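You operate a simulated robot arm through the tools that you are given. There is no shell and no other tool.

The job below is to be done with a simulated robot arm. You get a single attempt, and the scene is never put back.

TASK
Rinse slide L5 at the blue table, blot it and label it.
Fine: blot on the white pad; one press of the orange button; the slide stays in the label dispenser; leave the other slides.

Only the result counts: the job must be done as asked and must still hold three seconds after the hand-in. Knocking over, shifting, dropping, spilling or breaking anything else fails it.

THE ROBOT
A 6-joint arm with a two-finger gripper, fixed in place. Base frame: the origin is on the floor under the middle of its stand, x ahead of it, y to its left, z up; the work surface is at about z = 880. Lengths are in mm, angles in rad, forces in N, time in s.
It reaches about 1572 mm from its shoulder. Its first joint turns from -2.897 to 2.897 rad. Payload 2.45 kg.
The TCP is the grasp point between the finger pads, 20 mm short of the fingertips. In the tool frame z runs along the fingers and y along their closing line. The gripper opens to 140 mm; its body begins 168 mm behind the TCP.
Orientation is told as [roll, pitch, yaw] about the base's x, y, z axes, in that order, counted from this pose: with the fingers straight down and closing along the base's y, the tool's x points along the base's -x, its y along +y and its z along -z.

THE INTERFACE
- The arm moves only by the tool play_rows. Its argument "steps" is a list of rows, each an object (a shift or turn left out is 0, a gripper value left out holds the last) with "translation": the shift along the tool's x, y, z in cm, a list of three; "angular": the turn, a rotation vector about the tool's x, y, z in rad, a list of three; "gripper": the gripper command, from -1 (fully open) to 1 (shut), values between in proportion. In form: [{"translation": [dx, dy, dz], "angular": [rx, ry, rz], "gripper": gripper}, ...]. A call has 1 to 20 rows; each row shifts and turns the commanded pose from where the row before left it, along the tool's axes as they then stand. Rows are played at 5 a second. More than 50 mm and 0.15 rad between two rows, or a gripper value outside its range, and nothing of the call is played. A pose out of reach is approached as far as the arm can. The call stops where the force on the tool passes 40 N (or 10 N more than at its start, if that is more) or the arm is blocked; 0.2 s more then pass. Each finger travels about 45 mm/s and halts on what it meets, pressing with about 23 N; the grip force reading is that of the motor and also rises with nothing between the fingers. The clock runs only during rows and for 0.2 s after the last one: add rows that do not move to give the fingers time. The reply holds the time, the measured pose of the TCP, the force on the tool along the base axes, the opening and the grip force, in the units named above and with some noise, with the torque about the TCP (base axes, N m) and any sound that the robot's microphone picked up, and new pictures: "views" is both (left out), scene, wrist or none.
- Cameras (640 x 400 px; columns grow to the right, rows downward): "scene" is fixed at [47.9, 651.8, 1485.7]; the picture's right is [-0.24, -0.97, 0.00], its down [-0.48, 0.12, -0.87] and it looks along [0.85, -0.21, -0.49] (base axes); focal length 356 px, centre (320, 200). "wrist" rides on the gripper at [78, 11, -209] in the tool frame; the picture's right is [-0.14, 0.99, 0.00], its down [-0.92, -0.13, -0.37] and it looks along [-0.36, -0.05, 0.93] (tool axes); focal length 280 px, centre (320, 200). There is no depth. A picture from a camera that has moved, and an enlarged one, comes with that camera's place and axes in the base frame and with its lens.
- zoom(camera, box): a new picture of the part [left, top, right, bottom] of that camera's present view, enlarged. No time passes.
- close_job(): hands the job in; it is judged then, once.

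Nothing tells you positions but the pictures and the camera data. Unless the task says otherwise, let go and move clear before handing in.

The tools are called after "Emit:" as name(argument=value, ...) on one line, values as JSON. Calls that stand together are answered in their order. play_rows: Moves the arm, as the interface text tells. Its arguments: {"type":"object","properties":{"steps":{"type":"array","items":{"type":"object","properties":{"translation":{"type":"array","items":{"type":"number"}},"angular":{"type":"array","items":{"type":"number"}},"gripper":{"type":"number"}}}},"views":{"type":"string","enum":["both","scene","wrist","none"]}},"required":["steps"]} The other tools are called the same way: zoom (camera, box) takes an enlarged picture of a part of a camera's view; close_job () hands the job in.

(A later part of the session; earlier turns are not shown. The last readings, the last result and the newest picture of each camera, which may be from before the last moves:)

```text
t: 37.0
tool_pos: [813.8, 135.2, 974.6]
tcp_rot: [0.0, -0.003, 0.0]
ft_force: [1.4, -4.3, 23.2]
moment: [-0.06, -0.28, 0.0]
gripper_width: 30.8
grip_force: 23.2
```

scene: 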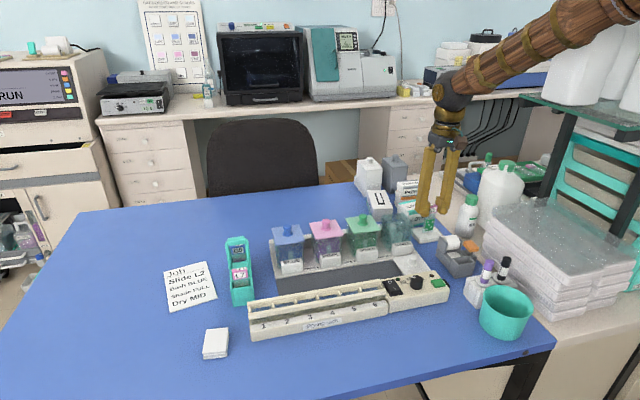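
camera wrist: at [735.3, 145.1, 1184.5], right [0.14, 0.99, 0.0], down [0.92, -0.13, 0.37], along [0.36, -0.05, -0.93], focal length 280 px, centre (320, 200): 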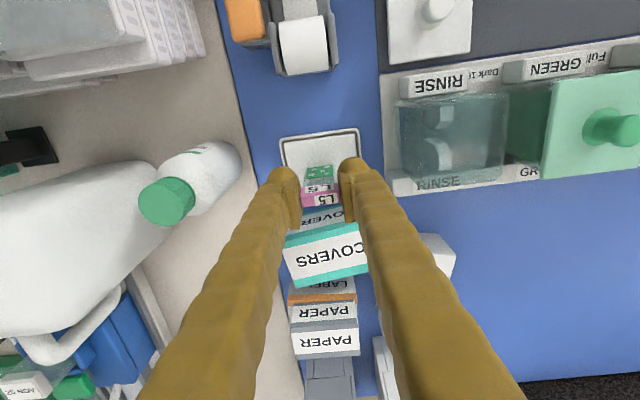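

Contact is firm at about 23 N. I'll back off about 1 mm to a gentler press and hold on the pad for a few seconds.

Emit:
play_rows(steps=[{"translation": [0, 0, -0.08]}, {}, {}, {}, {}, {}, {}, {}, {}, {}], views="both")

Emit:
zoom(camera="scene", box=[410, 205, 450, 250])

Emit:
zoom(camera="wrist", box=[270, 105, 370, 225])

```text
t: 39.2
tool_pos: [811.3, 135.8, 975.0]
tcp_rot: [-0.001, -0.001, -0.001]
ft_force: [1.0, -0.3, -0.3]
moment: [-0.01, 0.01, 0.0]
gripper_width: 30.9
grip_force: 22.5
camera wrist: at [734.8, 145.8, 1183.1], right [0.14, 0.99, 0.0], down [0.92, -0.13, 0.37], along [0.36, -0.05, -0.93], focal length 280 px, centre (320, 200)
```

scene: 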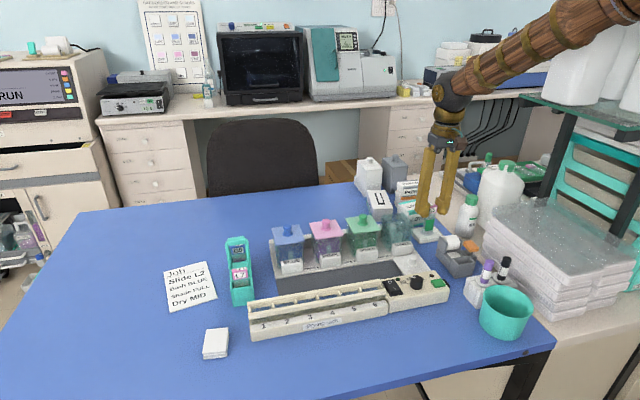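
wrist: 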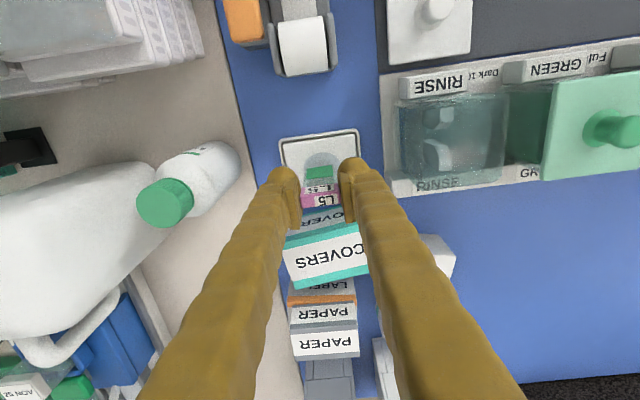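

```text
8.89 times, centred on (430, 228) of scene
camera zoom: at [47.9, 651.8, 1485.7], right [-0.24, -0.97, 0.0], down [-0.48, 0.12, -0.87], along [0.85, -0.21, -0.49], focal length 3166 px, centre (-658, -44)
```

zoom: 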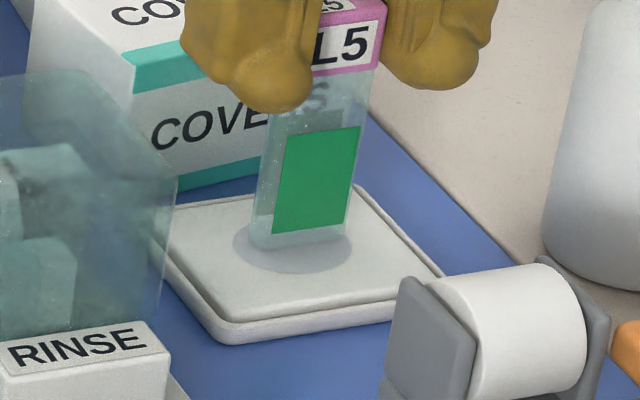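

```text
3.33 times, centred on (320, 165) of wrist
camera zoom: at [734.8, 145.8, 1183.1], right [0.14, 0.99, 0.0], down [0.92, -0.13, 0.37], along [0.36, -0.05, -0.93], focal length 935 px, centre (320, 317)
```

zoom: 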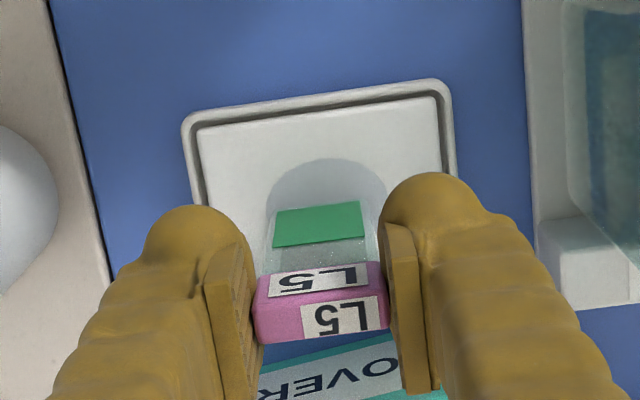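

The droplets are gone and a damp spot shows on the pad: L5 is blotted, and that was the right pad. Now I lift it clear and carry it to above the dispenser pocket near (640, 139).

Emit:
play_rows(steps=[{"translation": [0, 0, -1.0]}, {"translation": [0, 0, -2.0]}, {"translation": [0, 0, -2.5]}, {"translation": [0, 0, -2.5]}, {"translation": [0, 0, -2.5]}, {"translation": [3.0, 0.06, 0]}, {"translation": [3.5, 0.07, 0]}, {"translation": [3.5, 0.07, 0]}, {"translation": [3.5, 0.07, 0]}, {"translation": [3.5, 0.07, 0]}, {}, {}], views="both")

Emit:
zoom(camera="wrist", box=[250, 95, 390, 235])

Emit:
zoom(camera="scene", box=[410, 180, 510, 290])

```text
t: 41.8
tool_pos: [643.1, 138.1, 1083.0]
tcp_rot: [0.001, 0.0, 0.001]
ft_force: [0.6, 0.7, -0.8]
moment: [0.01, 0.0, -0.02]
gripper_width: 31.1
grip_force: 22.9
camera wrist: at [565.7, 147.8, 1290.9], right [0.14, 0.99, 0.0], down [0.92, -0.13, 0.37], along [0.36, -0.05, -0.93], focal length 280 px, centre (320, 200)
```

scene: 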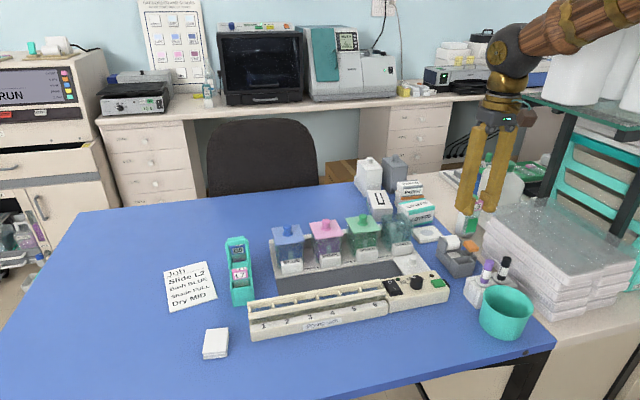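
wrist: 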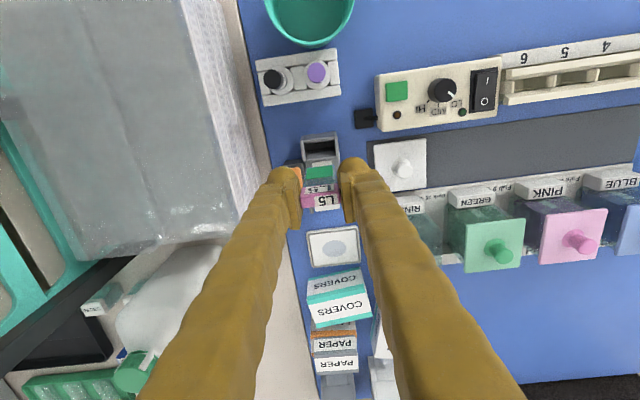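

```text
2.86 times, centred on (320, 165) of wrist
camera zoom: at [565.7, 147.8, 1290.9], right [0.14, 0.99, 0.0], down [0.92, -0.13, 0.37], along [0.36, -0.05, -0.93], focal length 801 px, centre (320, 300)
```

zoom: 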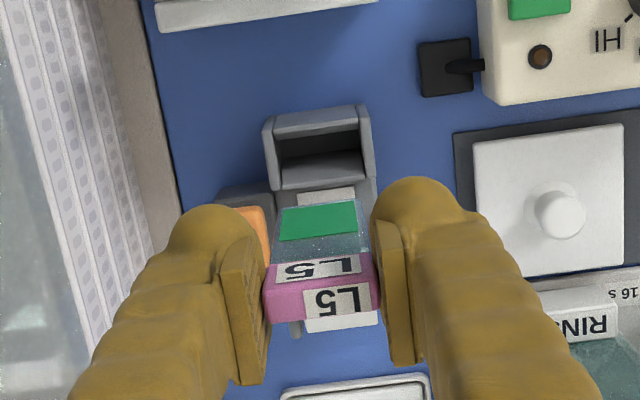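

```text
3.64 times, centred on (460, 235) of scene
camera zoom: at [47.9, 651.8, 1485.7], right [-0.24, -0.97, 0.0], down [-0.48, 0.12, -0.87], along [0.85, -0.21, -0.49], focal length 1295 px, centre (-189, 73)
```

zoom: 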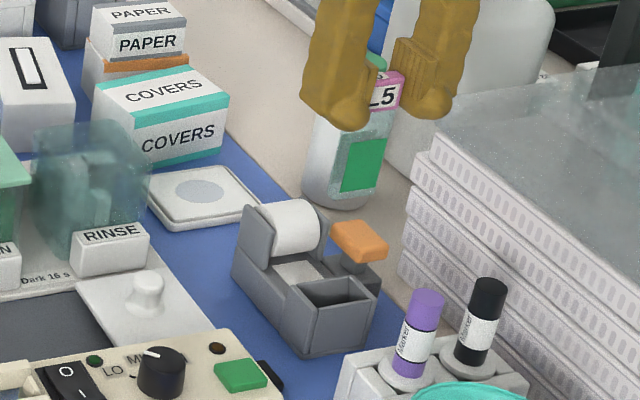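

L5 is dry and above the dispenser. I'll zoom in on the pocket to line up the slide with the opening.

Emit:
zoom(camera="wrist", box=[285, 120, 355, 185])

Emit:
zoom(camera="scene", box=[435, 225, 485, 285])

```text
6.15 times, centred on (320, 152) of wrist
camera zoom: at [565.7, 147.8, 1290.9], right [0.14, 0.99, 0.0], down [0.92, -0.13, 0.37], along [0.36, -0.05, -0.93], focal length 1726 px, centre (320, 492)
```

zoom: 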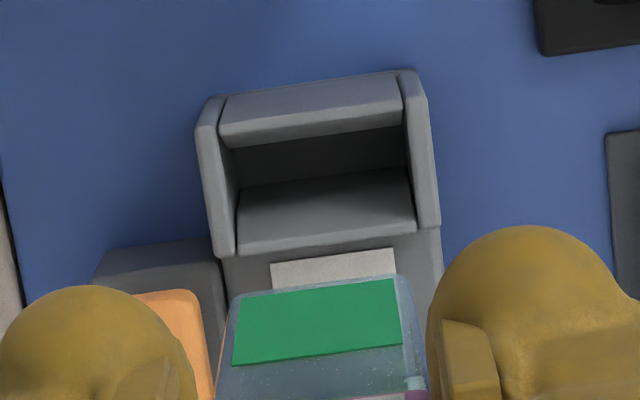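

```text
6.67 times, centred on (460, 255) of scene
camera zoom: at [47.9, 651.8, 1485.7], right [-0.24, -0.97, 0.0], down [-0.48, 0.12, -0.87], along [0.85, -0.21, -0.49], focal length 2375 px, centre (-613, -167)
```

zoom: 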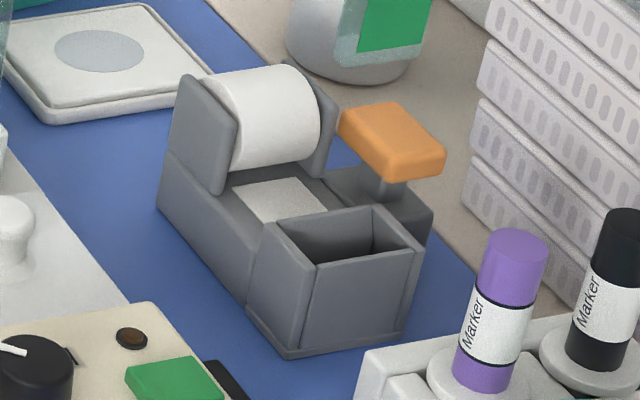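

The pocket opening is about 38 × 22 mm centred near (641, 139.5, rim z≈925). To see its inside from straight above, I'll shift 75 mm away in +x and look down.

Emit:
play_rows(steps=[{"translation": [-3.75, 0, 0]}, {"translation": [-3.75, 0, 0]}, {}], views="wrist")

Emit:
zoom(camera="wrist", box=[270, 50, 370, 140])

```text
t: 42.6
tool_pos: [719.1, 138.4, 1081.9]
tcp_rot: [0.001, -0.001, 0.001]
ft_force: [-0.1, 0.9, -0.5]
moment: [-0.02, 0.0, 0.01]
gripper_width: 30.8
grip_force: 23.1
camera wrist: at [641.3, 148.0, 1290.1], right [0.14, 0.99, 0.0], down [0.92, -0.13, 0.37], along [0.36, -0.05, -0.93], focal length 280 px, centre (320, 200)
```

wrist: 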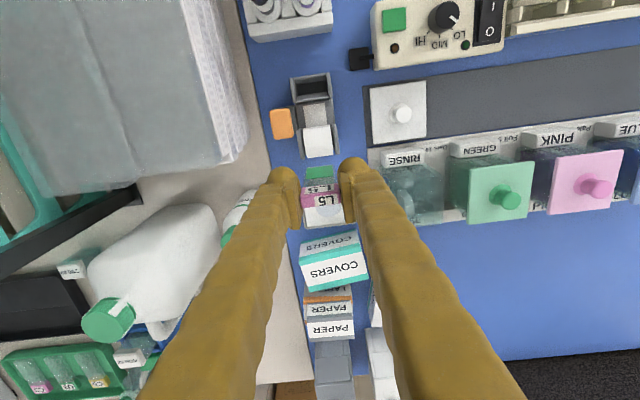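

```text
4.44 times, centred on (320, 95) of wrist
camera zoom: at [641.3, 148.0, 1290.1], right [0.14, 0.99, 0.0], down [0.92, -0.13, 0.37], along [0.36, -0.05, -0.93], focal length 1246 px, centre (320, 667)
```

zoom: 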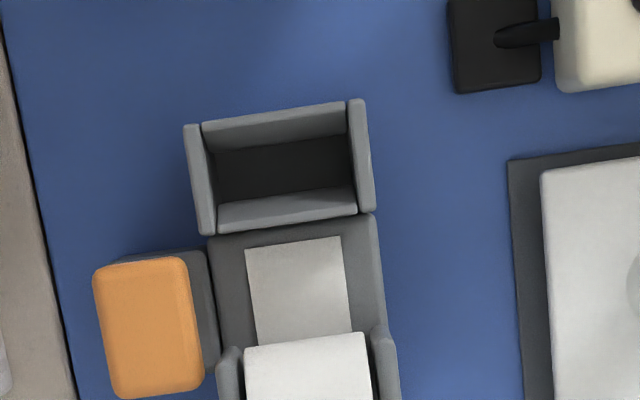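

From above, the pocket narrows to about a 15 mm slot at its floor (x 632–647, y 117–157). I'll come back with the slide plane at x≈639.5 and lower it to just above the rim for a check.

Emit:
play_rows(steps=[{"translation": [3.97, 0.03, 0]}, {"translation": [3.97, 0.03, 0]}, {}, {"translation": [0, 0, 2.0]}, {"translation": [0, 0, 2.0]}, {"translation": [0, 0, 1.8]}, {}, {}], views="both")

Emit:
zoom(camera="wrist", box=[275, 110, 365, 200])

Emit:
zoom(camera="scene", box=[430, 200, 500, 285])

```text
t: 44.4
tool_pos: [637.3, 140.2, 1021.4]
tcp_rot: [0.001, 0.001, 0.0]
ft_force: [0.6, 0.0, -0.2]
moment: [-0.03, 0.02, -0.01]
gripper_width: 30.6
grip_force: 23.0
camera wrist: at [559.8, 150.3, 1229.0], right [0.14, 0.99, 0.0], down [0.92, -0.13, 0.37], along [0.36, -0.05, -0.93], focal length 280 px, centre (320, 200)
```

scene: 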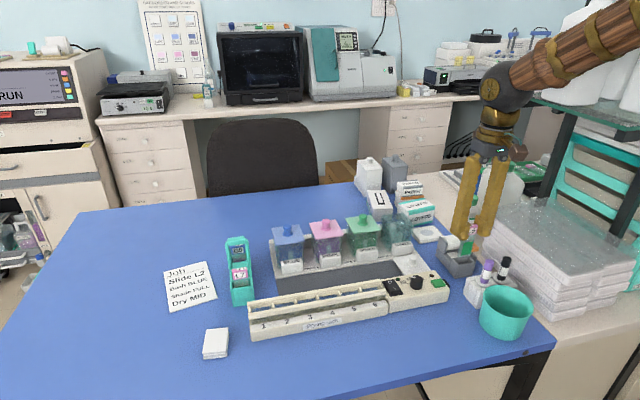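
wrist: 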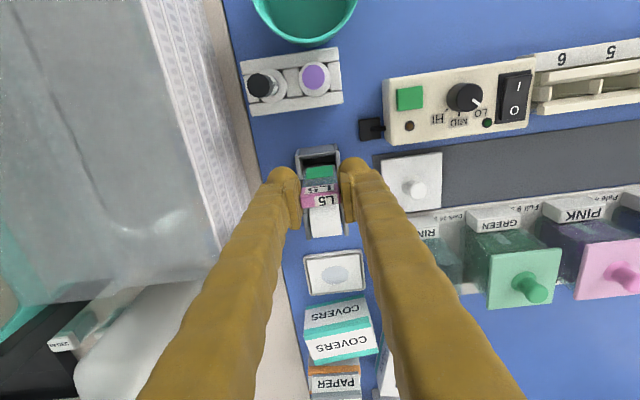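

```text
4.44 times, centred on (320, 155) of wrist
camera zoom: at [559.8, 150.3, 1229.0], right [0.14, 0.99, 0.0], down [0.92, -0.13, 0.37], along [0.36, -0.05, -0.93], focal length 1246 px, centre (320, 400)
```

zoom: 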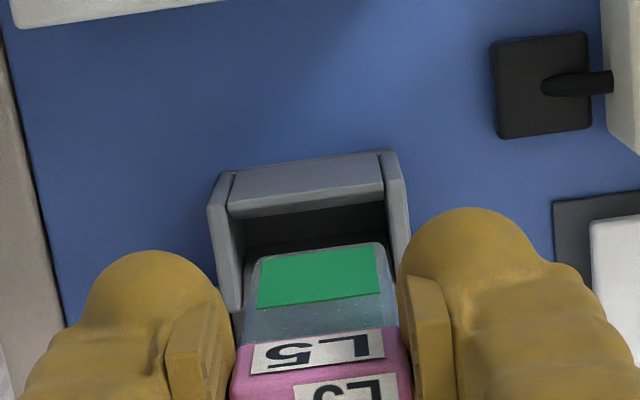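

```text
4.71 times, centred on (465, 242) of scene
camera zoom: at [47.9, 651.8, 1485.7], right [-0.24, -0.97, 0.0], down [-0.48, 0.12, -0.87], along [0.85, -0.21, -0.49], focal length 1676 px, centre (-362, 0)
```

zoom: 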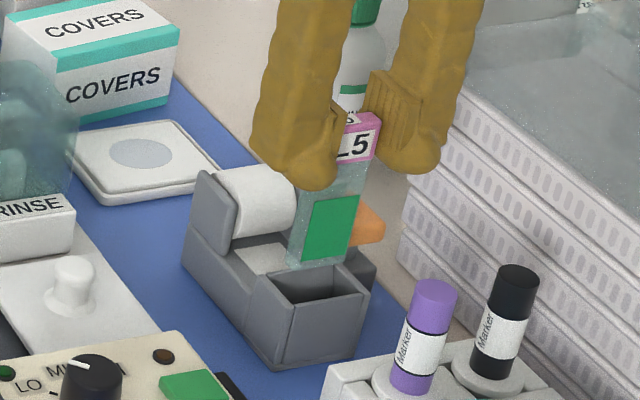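

Alignment is close: I'll nudge 1 mm in −y and 1.5 mm in +x, then insert the slide into the pocket.

Emit:
play_rows(steps=[{"translation": [-0.15, -0.09, 0]}, {}, {"translation": [0, 0, 1.0]}, {"translation": [0, 0, 1.0]}, {"translation": [0, 0, 0.5]}, {}], views="both")

Emit:
zoom(camera="wrist", box=[275, 110, 365, 200])

Emit:
zoom(camera="scene", box=[430, 200, 500, 285])

```text
t: 45.8
tool_pos: [639.3, 139.8, 997.1]
tcp_rot: [-0.001, 0.0, 0.0]
ft_force: [-4.3, -0.1, 2.7]
moment: [-0.03, 0.39, 0.02]
gripper_width: 30.4
grip_force: 23.2
camera wrist: at [560.9, 149.7, 1205.8], right [0.14, 0.99, 0.0], down [0.92, -0.13, 0.37], along [0.36, -0.05, -0.93], focal length 280 px, centre (320, 200)
```

scene: 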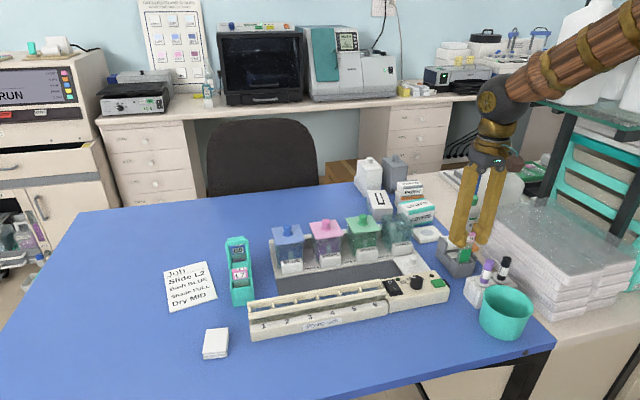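
wrist: 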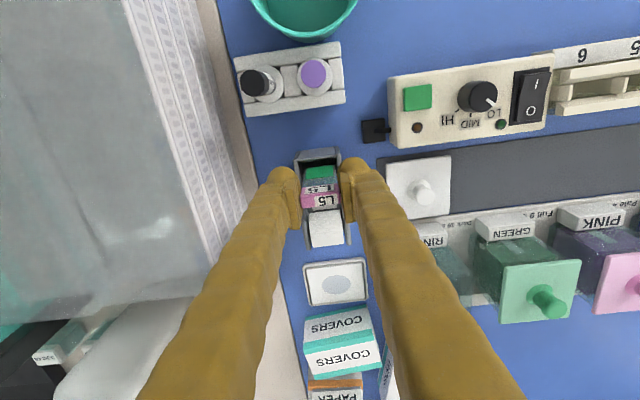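

```text
4.44 times, centred on (320, 155) of wrist
camera zoom: at [560.9, 149.7, 1205.8], right [0.14, 0.99, 0.0], down [0.92, -0.13, 0.37], along [0.36, -0.05, -0.93], focal length 1246 px, centre (320, 400)
```

zoom: 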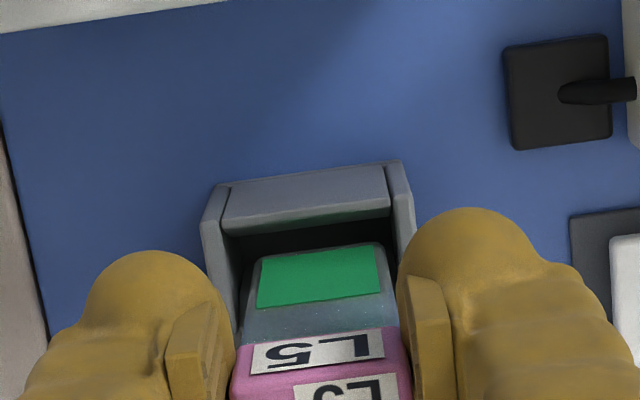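

```text
4.71 times, centred on (465, 242) of scene
camera zoom: at [47.9, 651.8, 1485.7], right [-0.24, -0.97, 0.0], down [-0.48, 0.12, -0.87], along [0.85, -0.21, -0.49], focal length 1676 px, centre (-362, 0)
```

zoom: 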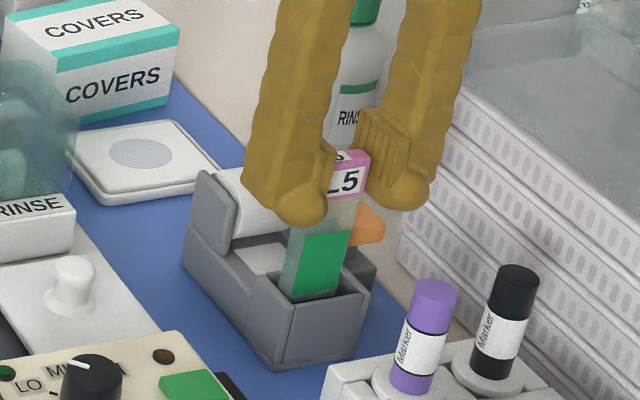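

A small back-push (−4 N in x) means the slide's lower end touches the sloped rear wall of the pocket, so the slide sits a few mm further back than its centreline. I'll rise 3 mm, shift 4 mm toward the robot, and re-check.

Emit:
play_rows(steps=[{"translation": [0, 0, -0.3]}, {"translation": [0.2, 0, 0]}, {"translation": [0.2, 0, 0]}, {}, {}], views="none")

```text
t: 47.0
tool_pos: [633.9, 138.7, 1000.5]
tcp_rot: [0.0, 0.0, -0.001]
ft_force: [-0.2, -0.4, -0.4]
moment: [0.0, 0.05, 0.01]
gripper_width: 30.8
grip_force: 23.3
```

Emit:
play_rows(steps=[{"translation": [0, 0, 0.3]}, {"translation": [0, 0, 0.3]}, {"translation": [0, 0, 0.3]}, {}], views="both")

Emit:
zoom(camera="wrist", box=[275, 110, 365, 200])

Emit:
zoom(camera="scene", box=[430, 200, 500, 285])

```text
t: 48.0
tool_pos: [634.3, 140.1, 990.6]
tcp_rot: [0.0, 0.0, 0.0]
ft_force: [-0.8, -0.4, -0.8]
moment: [-0.01, 0.03, 0.02]
gripper_width: 30.8
grip_force: 22.6
camera wrist: at [556.9, 149.1, 1199.2], right [0.14, 0.99, 0.0], down [0.92, -0.13, 0.37], along [0.36, -0.05, -0.93], focal length 280 px, centre (320, 200)
```

scene: 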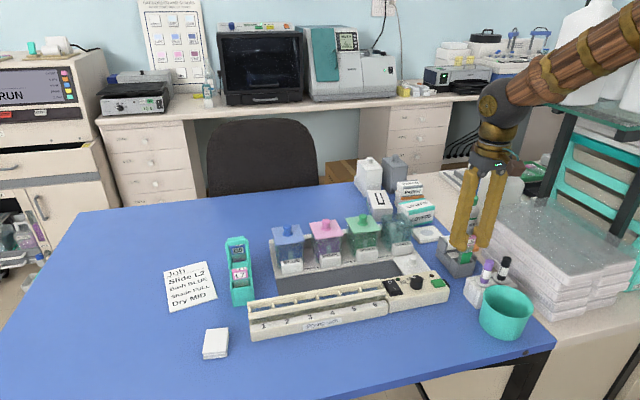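
wrist: 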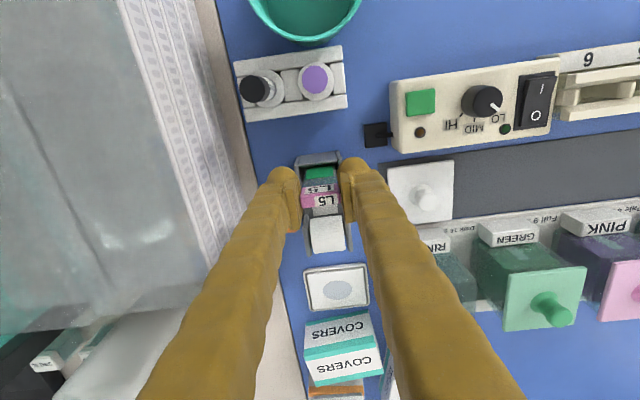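

```text
4.44 times, centred on (320, 155) of wrist
camera zoom: at [556.9, 149.1, 1199.2], right [0.14, 0.99, 0.0], down [0.92, -0.13, 0.37], along [0.36, -0.05, -0.93], focal length 1246 px, centre (320, 400)
```

zoom: 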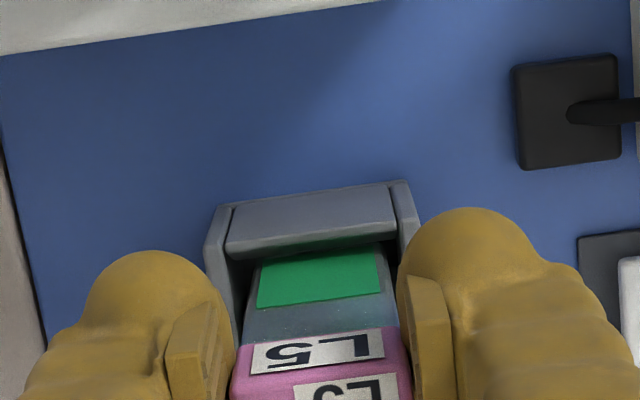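

```text
4.71 times, centred on (465, 242) of scene
camera zoom: at [47.9, 651.8, 1485.7], right [-0.24, -0.97, 0.0], down [-0.48, 0.12, -0.87], along [0.85, -0.21, -0.49], focal length 1676 px, centre (-362, 0)
```

zoom: 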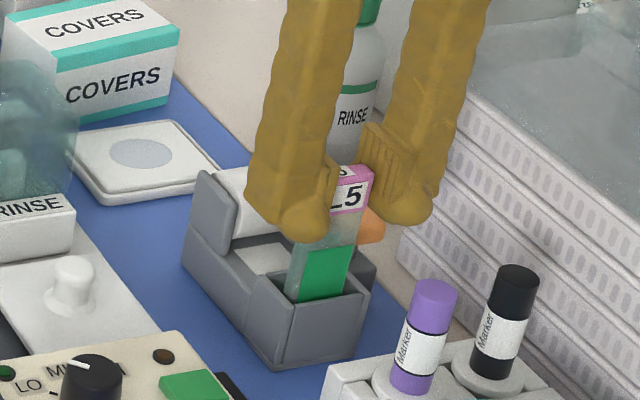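

No contact force now. I continue lowering in 3 mm steps toward the pocket floor.

Emit:
play_rows(steps=[{"translation": [0, 0, 0.3]}, {"translation": [0, 0, 0.3]}, {}], views="none")

```text
t: 48.8
tool_pos: [635.0, 138.0, 985.0]
tcp_rot: [0.0, 0.001, 0.001]
ft_force: [-0.4, 0.5, -1.3]
moment: [0.02, 0.01, -0.02]
gripper_width: 30.6
grip_force: 22.9
```

Emit:
play_rows(steps=[{"translation": [0, 0, 0.2]}, {"translation": [0, 0, 0.2]}, {"translation": [0, 0, 0.2]}, {}], views="none")

```text
t: 49.8
tool_pos: [636.6, 139.5, 978.7]
tcp_rot: [0.0, -0.001, 0.0]
ft_force: [-0.9, -0.7, 0.3]
moment: [-0.02, -0.01, 0.0]
gripper_width: 30.9
grip_force: 22.8
```

Emit:
play_rows(steps=[{"translation": [0, 0, 0.1]}, {"translation": [0, 0, 0.1]}, {}], views="none")

```text
t: 50.6
tool_pos: [634.9, 139.5, 977.5]
tcp_rot: [-0.001, -0.002, 0.001]
ft_force: [-0.6, 0.0, -0.6]
moment: [-0.01, 0.01, -0.02]
gripper_width: 30.5
grip_force: 22.4
```

Emit:
play_rows(steps=[{"translation": [0, 0, 0.1]}, {"translation": [0, 0, 0.1]}, {}], views="none")

```text
t: 51.4
tool_pos: [635.5, 140.2, 975.5]
tcp_rot: [0.0, 0.001, -0.002]
ft_force: [0.2, -1.0, -1.5]
moment: [-0.03, -0.01, 0.04]
gripper_width: 30.9
grip_force: 22.9
```

Emit:
play_rows(steps=[{"translation": [0, 0, 0.1]}, {"translation": [0, 0, 0.1]}, {}], views="none")

```text
t: 52.2
tool_pos: [635.3, 137.5, 972.6]
tcp_rot: [0.0, 0.0, 0.0]
ft_force: [0.0, 0.1, -0.2]
moment: [0.03, 0.01, 0.01]
gripper_width: 30.9
grip_force: 22.9
```

Emit:
play_rows(steps=[{"translation": [0, 0, 0.1]}, {"translation": [0, 0, 0.1]}, {}], views="both")

Emit:
zoom(camera="wrist", box=[275, 110, 365, 200])

Emit:
zoom(camera="scene", box=[430, 200, 500, 285])

```text
t: 53.0
tool_pos: [634.9, 138.5, 971.1]
tcp_rot: [-0.001, 0.0, 0.0]
ft_force: [0.0, -0.9, -0.6]
moment: [0.03, 0.03, 0.0]
gripper_width: 31.0
grip_force: 23.1
camera wrist: at [558.2, 148.9, 1179.1], right [0.14, 0.99, 0.0], down [0.92, -0.13, 0.37], along [0.36, -0.05, -0.93], focal length 280 px, centre (320, 200)
```

scene: 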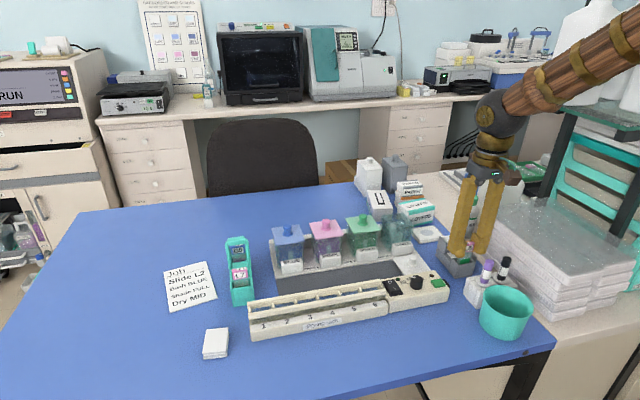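
wrist: 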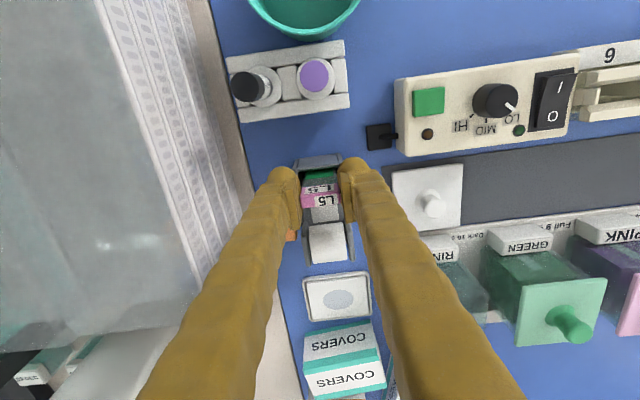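

```text
4.44 times, centred on (320, 155) of wrist
camera zoom: at [558.2, 148.9, 1179.1], right [0.14, 0.99, 0.0], down [0.92, -0.13, 0.37], along [0.36, -0.05, -0.93], focal length 1246 px, centre (320, 400)
```

zoom: 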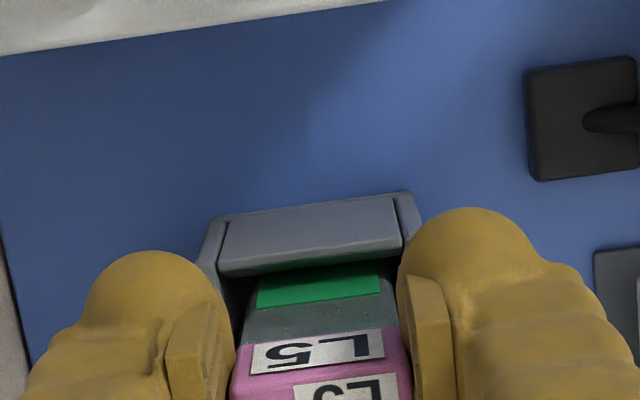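

```text
4.71 times, centred on (465, 242) of scene
camera zoom: at [47.9, 651.8, 1485.7], right [-0.24, -0.97, 0.0], down [-0.48, 0.12, -0.87], along [0.85, -0.21, -0.49], focal length 1676 px, centre (-362, 0)
```

zoom: 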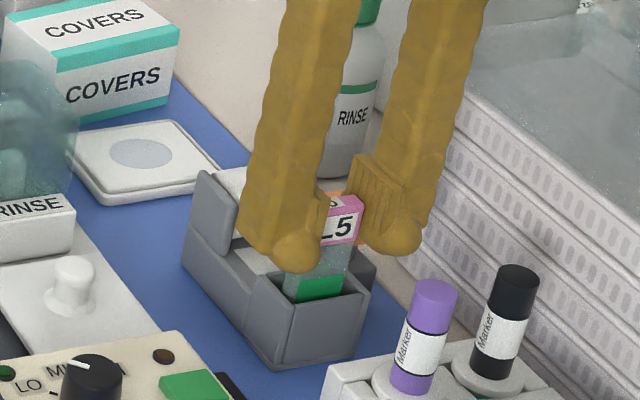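

Still no floor contact; nothing else is near the fingers. I'll continue in 1 mm steps.

Emit:
play_rows(steps=[{"translation": [0, 0, 0.1]}, {"translation": [0, 0, 0.1]}, {}], views="none")

```text
t: 53.8
tool_pos: [634.5, 137.6, 969.3]
tcp_rot: [0.0, -0.002, 0.001]
ft_force: [-0.5, 0.1, -0.6]
moment: [-0.02, 0.0, -0.01]
gripper_width: 30.8
grip_force: 22.6
```

Emit:
play_rows(steps=[{"translation": [0, 0, 0.1]}, {}, {}], views="none")

```text
t: 54.6
tool_pos: [635.0, 138.2, 969.2]
tcp_rot: [0.0, 0.0, 0.0]
ft_force: [-1.8, 1.8, 14.2]
moment: [0.04, 0.13, -0.01]
gripper_width: 30.8
grip_force: 23.0
```

The slide now rests on the pocket floor (14 N up). I'll ease off 0.5 mm and open the fingers gently.

Emit:
play_rows(steps=[{"translation": [0, 0, -0.05]}, {}, {"gripper": 0.55}, {"gripper": 0.48}, {"gripper": 0.4}, {"gripper": 0.3}, {"gripper": 0.2}, {}, {}, {}], views="both")

Emit:
zoom(camera="wrist", box=[260, 110, 380, 220])

Emit:
zoom(camera="scene", box=[430, 200, 500, 285])

```text
t: 56.8
tool_pos: [634.8, 138.5, 969.4]
tcp_rot: [-0.001, -0.001, 0.0]
ft_force: [-0.8, 0.2, -0.6]
moment: [0.0, -0.02, 0.01]
gripper_width: 56.3
grip_force: 0.0
camera wrist: at [557.9, 148.3, 1177.4], right [0.14, 0.99, 0.0], down [0.92, -0.13, 0.37], along [0.36, -0.05, -0.93], focal length 280 px, centre (320, 200)
```

scene: 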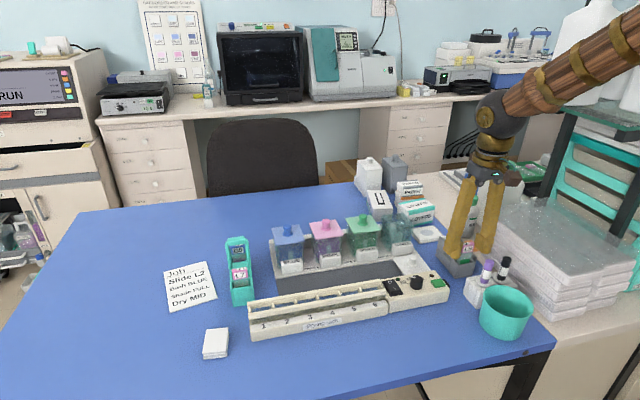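
wrist: 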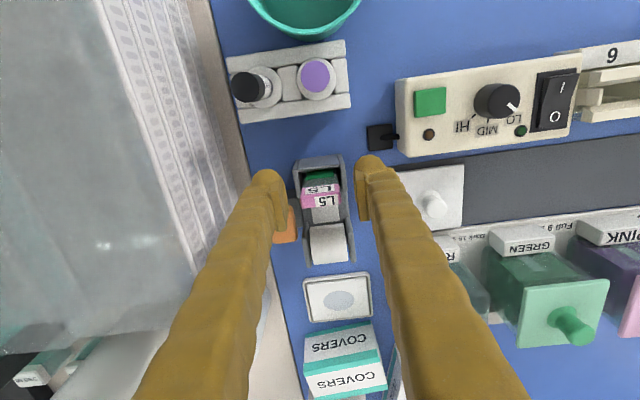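

```text
3.64 times, centred on (320, 165) of wrist
camera zoom: at [557.9, 148.3, 1177.4], right [0.14, 0.99, 0.0], down [0.92, -0.13, 0.37], along [0.36, -0.05, -0.93], focal length 1020 px, centre (320, 327)
```

zoom: 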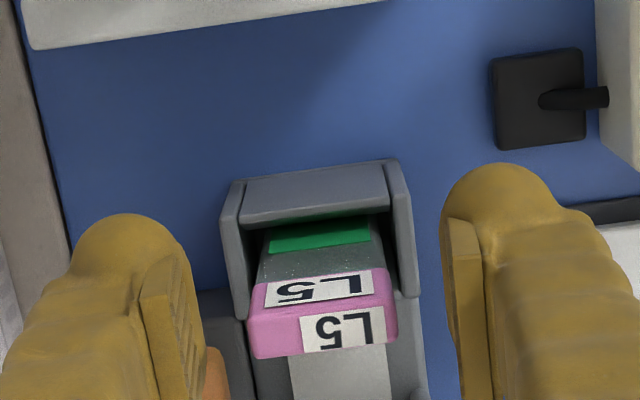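

```text
4.71 times, centred on (465, 242) of scene
camera zoom: at [47.9, 651.8, 1485.7], right [-0.24, -0.97, 0.0], down [-0.48, 0.12, -0.87], along [0.85, -0.21, -0.49], focal length 1676 px, centre (-362, 0)
```

zoom: 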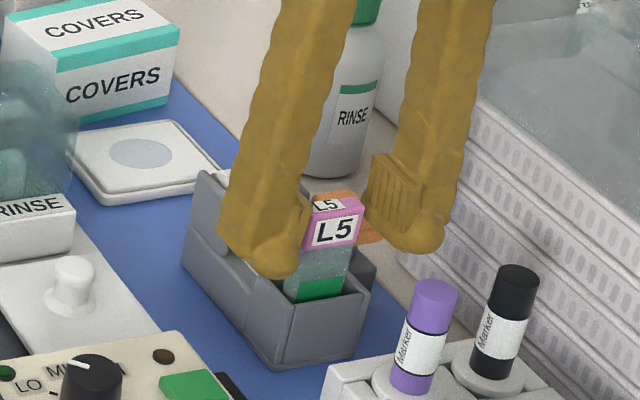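

L5 is standing in the pocket, released, with the head up. I'll lift the open gripper straight up, clear of it.

Emit:
play_rows(steps=[{"translation": [0, 0, -1.0]}, {"translation": [0, 0, -2.0]}, {"translation": [0, 0, -3.0]}, {"translation": [0, 0, -3.0]}, {"translation": [0, 0, -3.0]}, {}], views="both")

Emit:
zoom(camera="wrist", box=[250, 100, 390, 240])

Emit:
zoom(camera="scene", box=[430, 200, 500, 285])

```text
t: 58.2
tool_pos: [636.3, 138.0, 1089.4]
tcp_rot: [0.0, 0.001, 0.0]
ft_force: [0.8, -0.6, -0.5]
moment: [0.01, 0.0, -0.02]
gripper_width: 56.0
grip_force: 0.1
camera wrist: at [557.0, 147.8, 1298.0], right [0.14, 0.99, 0.0], down [0.92, -0.13, 0.37], along [0.36, -0.05, -0.93], focal length 280 px, centre (320, 200)
```

scene: 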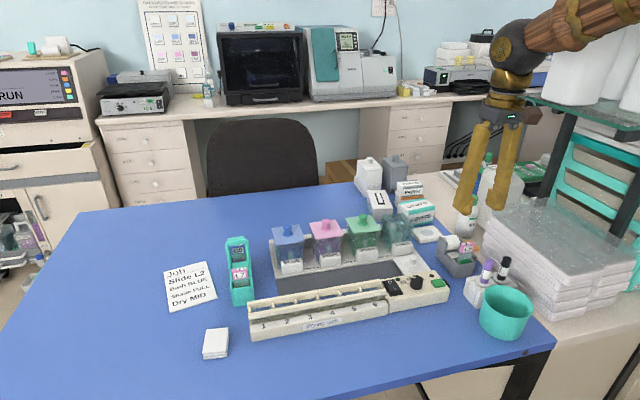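
wrist: 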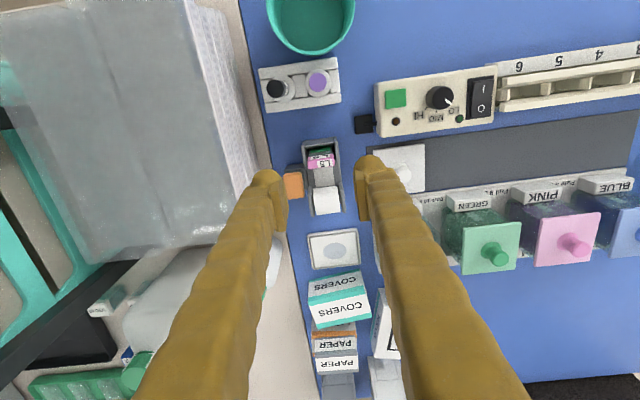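

```text
2.86 times, centred on (320, 170) of wrist
camera zoom: at [557.0, 147.8, 1298.0], right [0.14, 0.99, 0.0], down [0.92, -0.13, 0.37], along [0.36, -0.05, -0.93], focal length 801 px, centre (320, 286)
```

zoom: 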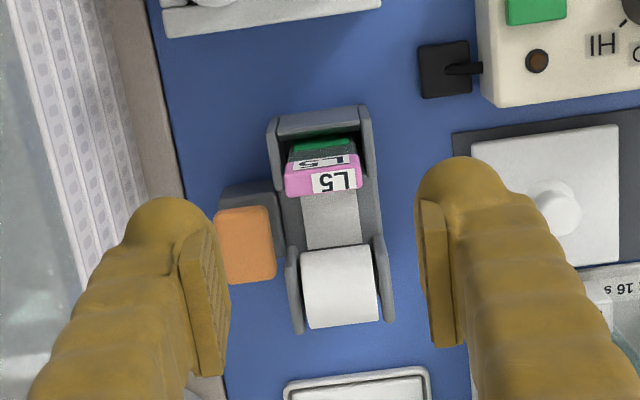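

```text
4.71 times, centred on (465, 242) of scene
camera zoom: at [47.9, 651.8, 1485.7], right [-0.24, -0.97, 0.0], down [-0.48, 0.12, -0.87], along [0.85, -0.21, -0.49], focal length 1676 px, centre (-362, 0)
```

zoom: 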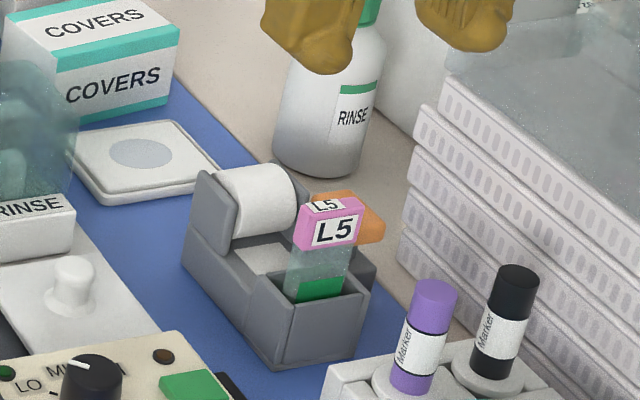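

L5 stands securely in the pocket. Next I shut the gripper and turn it 90° (tool x toward +y), so the closed fingertips form a narrow tip for the orange button at about (675, 95, z 933).

Emit:
play_rows(steps=[{"angular": [0, 0, 0.1428], "gripper": 1.0}, {"angular": [0, 0, 0.1428]}, {"angular": [0, 0, 0.1428]}, {"angular": [0, 0, 0.1428]}, {"angular": [0, 0, 0.1428]}, {"angular": [0, 0, 0.1428]}, {"angular": [0, 0, 0.1428]}, {"angular": [0, 0, 0.1428]}, {"angular": [0, 0, 0.1428]}, {"angular": [0, 0, 0.1428]}, {"angular": [0, 0, 0.1428]}, {}, {}], views="both")

Emit:
zoom(camera="scene", box=[430, 100, 560, 290])

Emit:
zoom(camera="wrist", box=[240, 100, 400, 260])

```text
t: 61.0
tool_pos: [636.3, 139.5, 1088.8]
tcp_rot: [0.0, -0.001, -1.571]
ft_force: [-0.2, 0.1, 0.7]
moment: [-0.02, 0.03, -0.03]
gripper_width: 0.0
grip_force: 23.4
camera wrist: at [646.9, 216.6, 1297.1], right [0.99, -0.14, 0.0], down [-0.13, -0.92, 0.37], along [-0.05, -0.37, -0.93], focal length 280 px, centre (320, 200)
```

scene: 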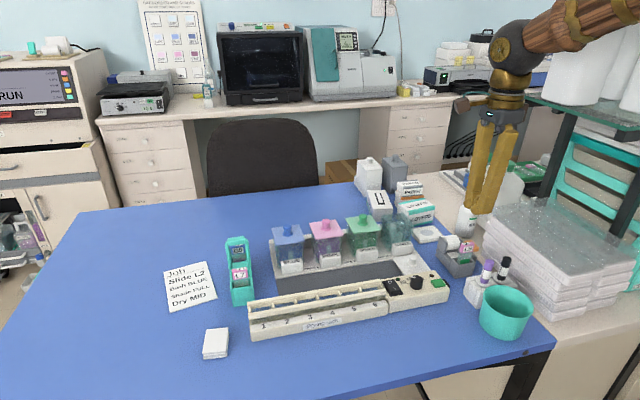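
wrist: 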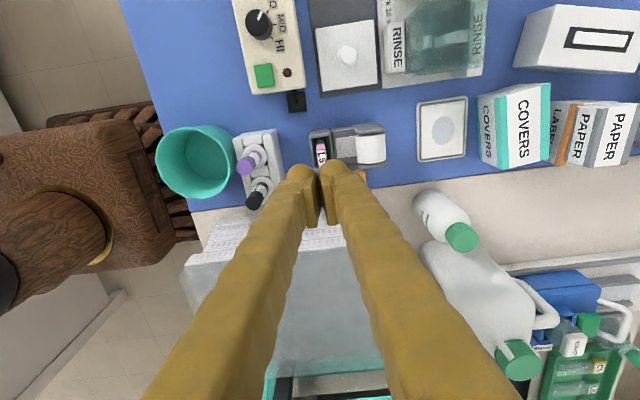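

```text
2.11 times, centred on (495, 195) of scene
camera zoom: at [47.9, 651.8, 1485.7], right [-0.24, -0.97, 0.0], down [-0.48, 0.12, -0.87], along [0.85, -0.21, -0.49], focal length 750 px, centre (-48, 210)
```

zoom: 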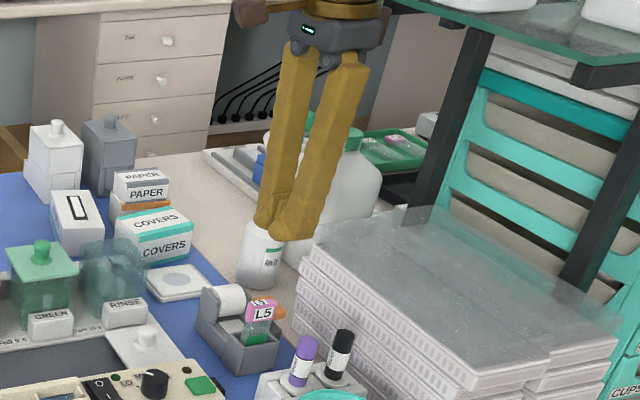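

```text
2.50 times, centred on (320, 180) of wrist
camera zoom: at [646.9, 216.6, 1297.1], right [0.99, -0.14, 0.0], down [-0.13, -0.92, 0.37], along [-0.05, -0.37, -0.93], focal length 701 px, centre (320, 250)
```

zoom: 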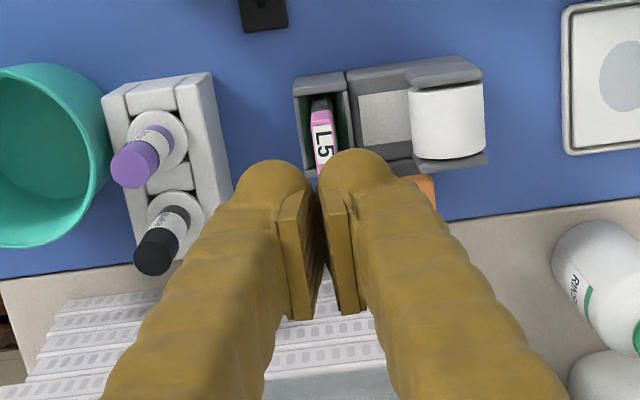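

The gripper is shut and turned. I'll zoom in on the fingertips to locate their lowest points relative to the TCP before pressing.

Emit:
zoom(camera="scene", box=[445, 160, 515, 230])

Emit:
zoom(camera="wrist", box=[270, 130, 370, 240])

```text
5.71 times, centred on (480, 195) of scene
camera zoom: at [47.9, 651.8, 1485.7], right [-0.24, -0.97, 0.0], down [-0.48, 0.12, -0.87], along [0.85, -0.21, -0.49], focal length 2036 px, centre (-594, 229)
```

zoom: 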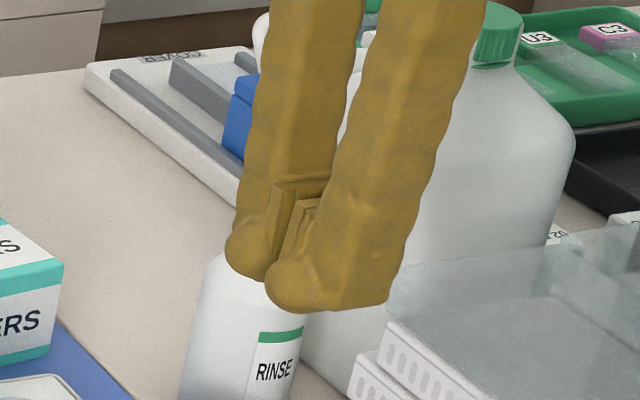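

```text
3.64 times, centred on (320, 185) of wrist
camera zoom: at [646.9, 216.6, 1297.1], right [0.99, -0.14, 0.0], down [-0.13, -0.92, 0.37], along [-0.05, -0.37, -0.93], focal length 1020 px, centre (320, 254)
```

zoom: 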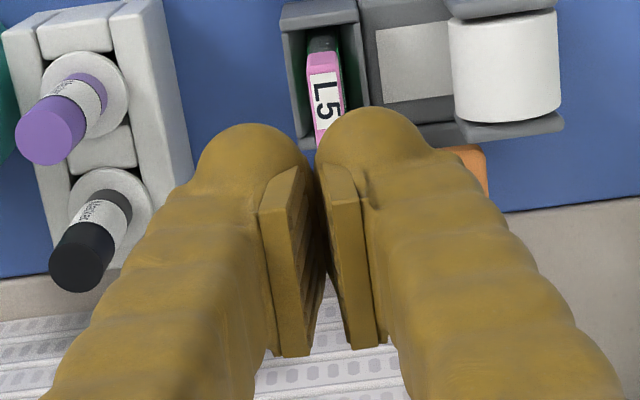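

The fingertips are about 52 × 48 mm in footprint when shut, so TCP at about (675, 85) covers the button while staying clear of the roll cheek (y≈114) and the tray stack (y≈47). I'll move there at height and check.

Emit:
play_rows(steps=[{"translation": [-1.8, 1.3, 0]}, {"translation": [-1.8, 1.3, 0]}, {"translation": [-1.85, 1.27, 0]}, {}, {}], views="both")

Emit:
zoom(camera="scene", box=[430, 160, 530, 290])

Emit:
zoom(camera="wrist", box=[240, 80, 400, 240])

```text
t: 62.2
tool_pos: [675.0, 84.4, 1089.6]
tcp_rot: [0.0, 0.001, -1.571]
ft_force: [0.4, -0.3, 0.1]
moment: [0.01, 0.02, -0.02]
gripper_width: 0.1
grip_force: 23.1
camera wrist: at [686.5, 162.1, 1298.5], right [0.99, -0.14, 0.0], down [-0.13, -0.92, 0.37], along [-0.05, -0.37, -0.93], focal length 280 px, centre (320, 200)
```

scene: 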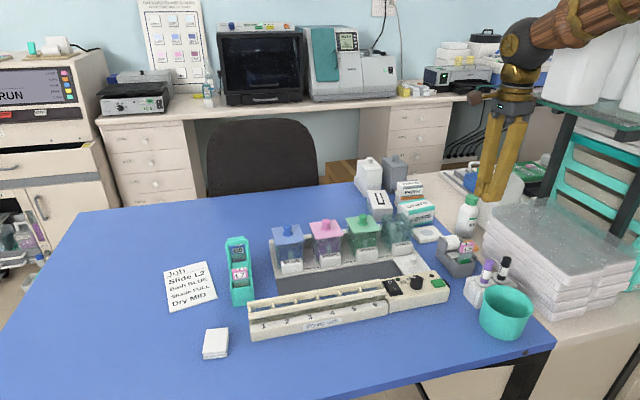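
wrist: 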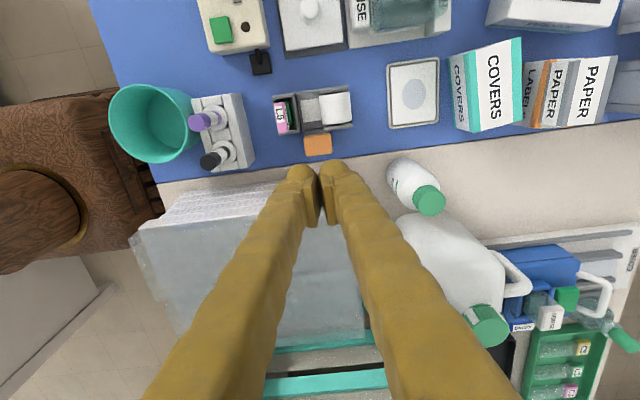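

```text
3.08 times, centred on (480, 225) of scene
camera zoom: at [47.9, 651.8, 1485.7], right [-0.24, -0.97, 0.0], down [-0.48, 0.12, -0.87], along [0.85, -0.21, -0.49], focal length 1096 px, centre (-172, 123)
```

zoom: 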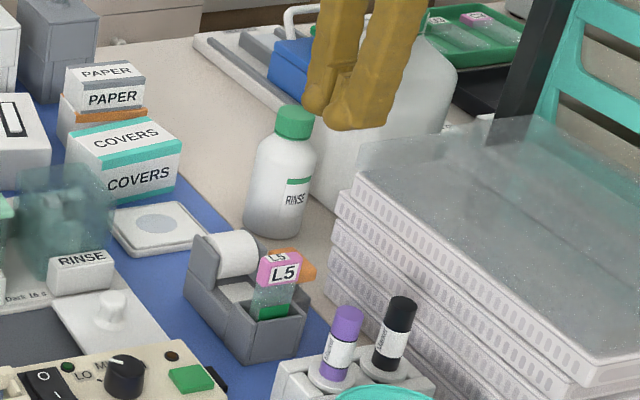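

```text
2.50 times, centred on (320, 160) of wrist
camera zoom: at [686.5, 162.1, 1298.5], right [0.99, -0.14, 0.0], down [-0.13, -0.92, 0.37], along [-0.05, -0.37, -0.93], focal length 701 px, centre (320, 300)
```

zoom: 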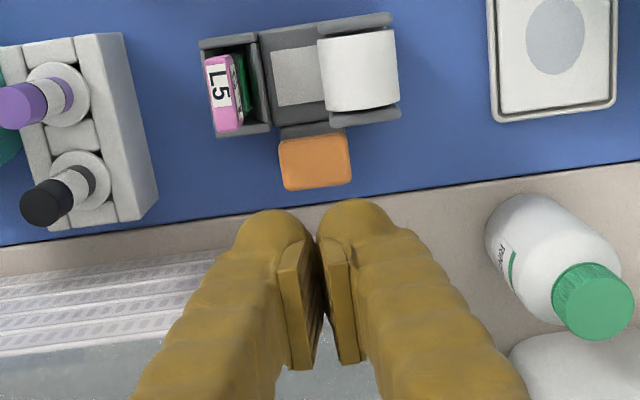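

The button centre measures (675, 95.3) and the tray stack's side is near y 40, so the closed fingers have clearance on both sides. I'll lower to about 35 mm above the button and check.

Emit:
play_rows(steps=[{"translation": [0, 0, 2.5]}, {"translation": [0, 0, 2.5]}, {"translation": [0, 0, 2.5]}, {"translation": [0, 0, 2.5]}, {}, {}], views="both")

Emit:
zoom(camera="scene", box=[430, 180, 510, 290])

Emit:
zoom(camera="wrist", box=[240, 80, 400, 240])

```text
t: 63.6
tool_pos: [674.5, 84.2, 989.4]
tcp_rot: [-0.001, -0.001, -1.571]
ft_force: [0.7, 0.0, -0.8]
moment: [-0.04, -0.03, -0.03]
gripper_width: 0.1
grip_force: 22.9
camera wrist: at [687.2, 162.2, 1197.6], right [0.99, -0.14, 0.0], down [-0.13, -0.92, 0.37], along [-0.05, -0.37, -0.93], focal length 280 px, centre (320, 200)
```

scene: 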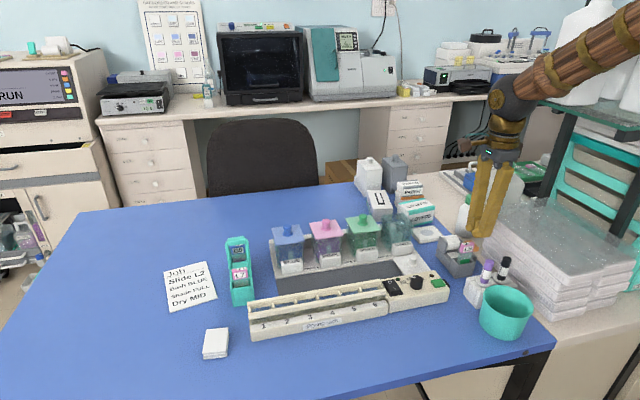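
wrist: 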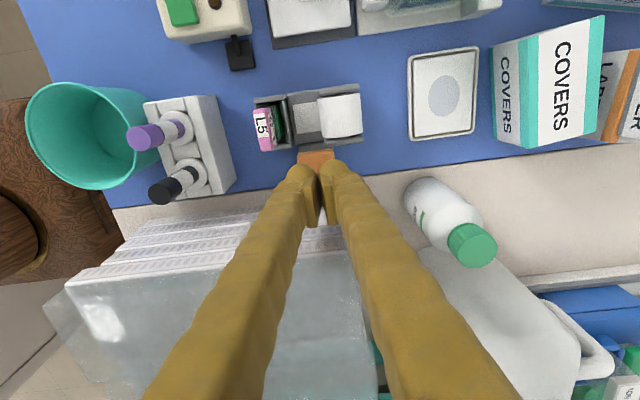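

```text
3.64 times, centred on (470, 235) of scene
camera zoom: at [47.9, 651.8, 1485.7], right [-0.24, -0.97, 0.0], down [-0.48, 0.12, -0.87], along [0.85, -0.21, -0.49], focal length 1295 px, centre (-226, 73)
```

zoom: 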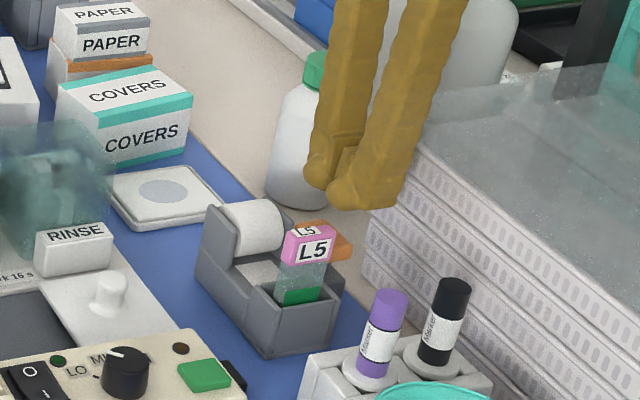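

```text
2.50 times, centred on (320, 160) of wrist
camera zoom: at [687.2, 162.2, 1197.6], right [0.99, -0.14, 0.0], down [-0.13, -0.92, 0.37], along [-0.05, -0.37, -0.93], focal length 701 px, centre (320, 300)
```

zoom: 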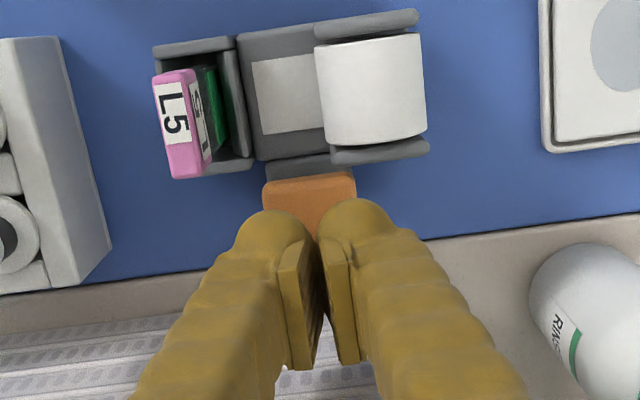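

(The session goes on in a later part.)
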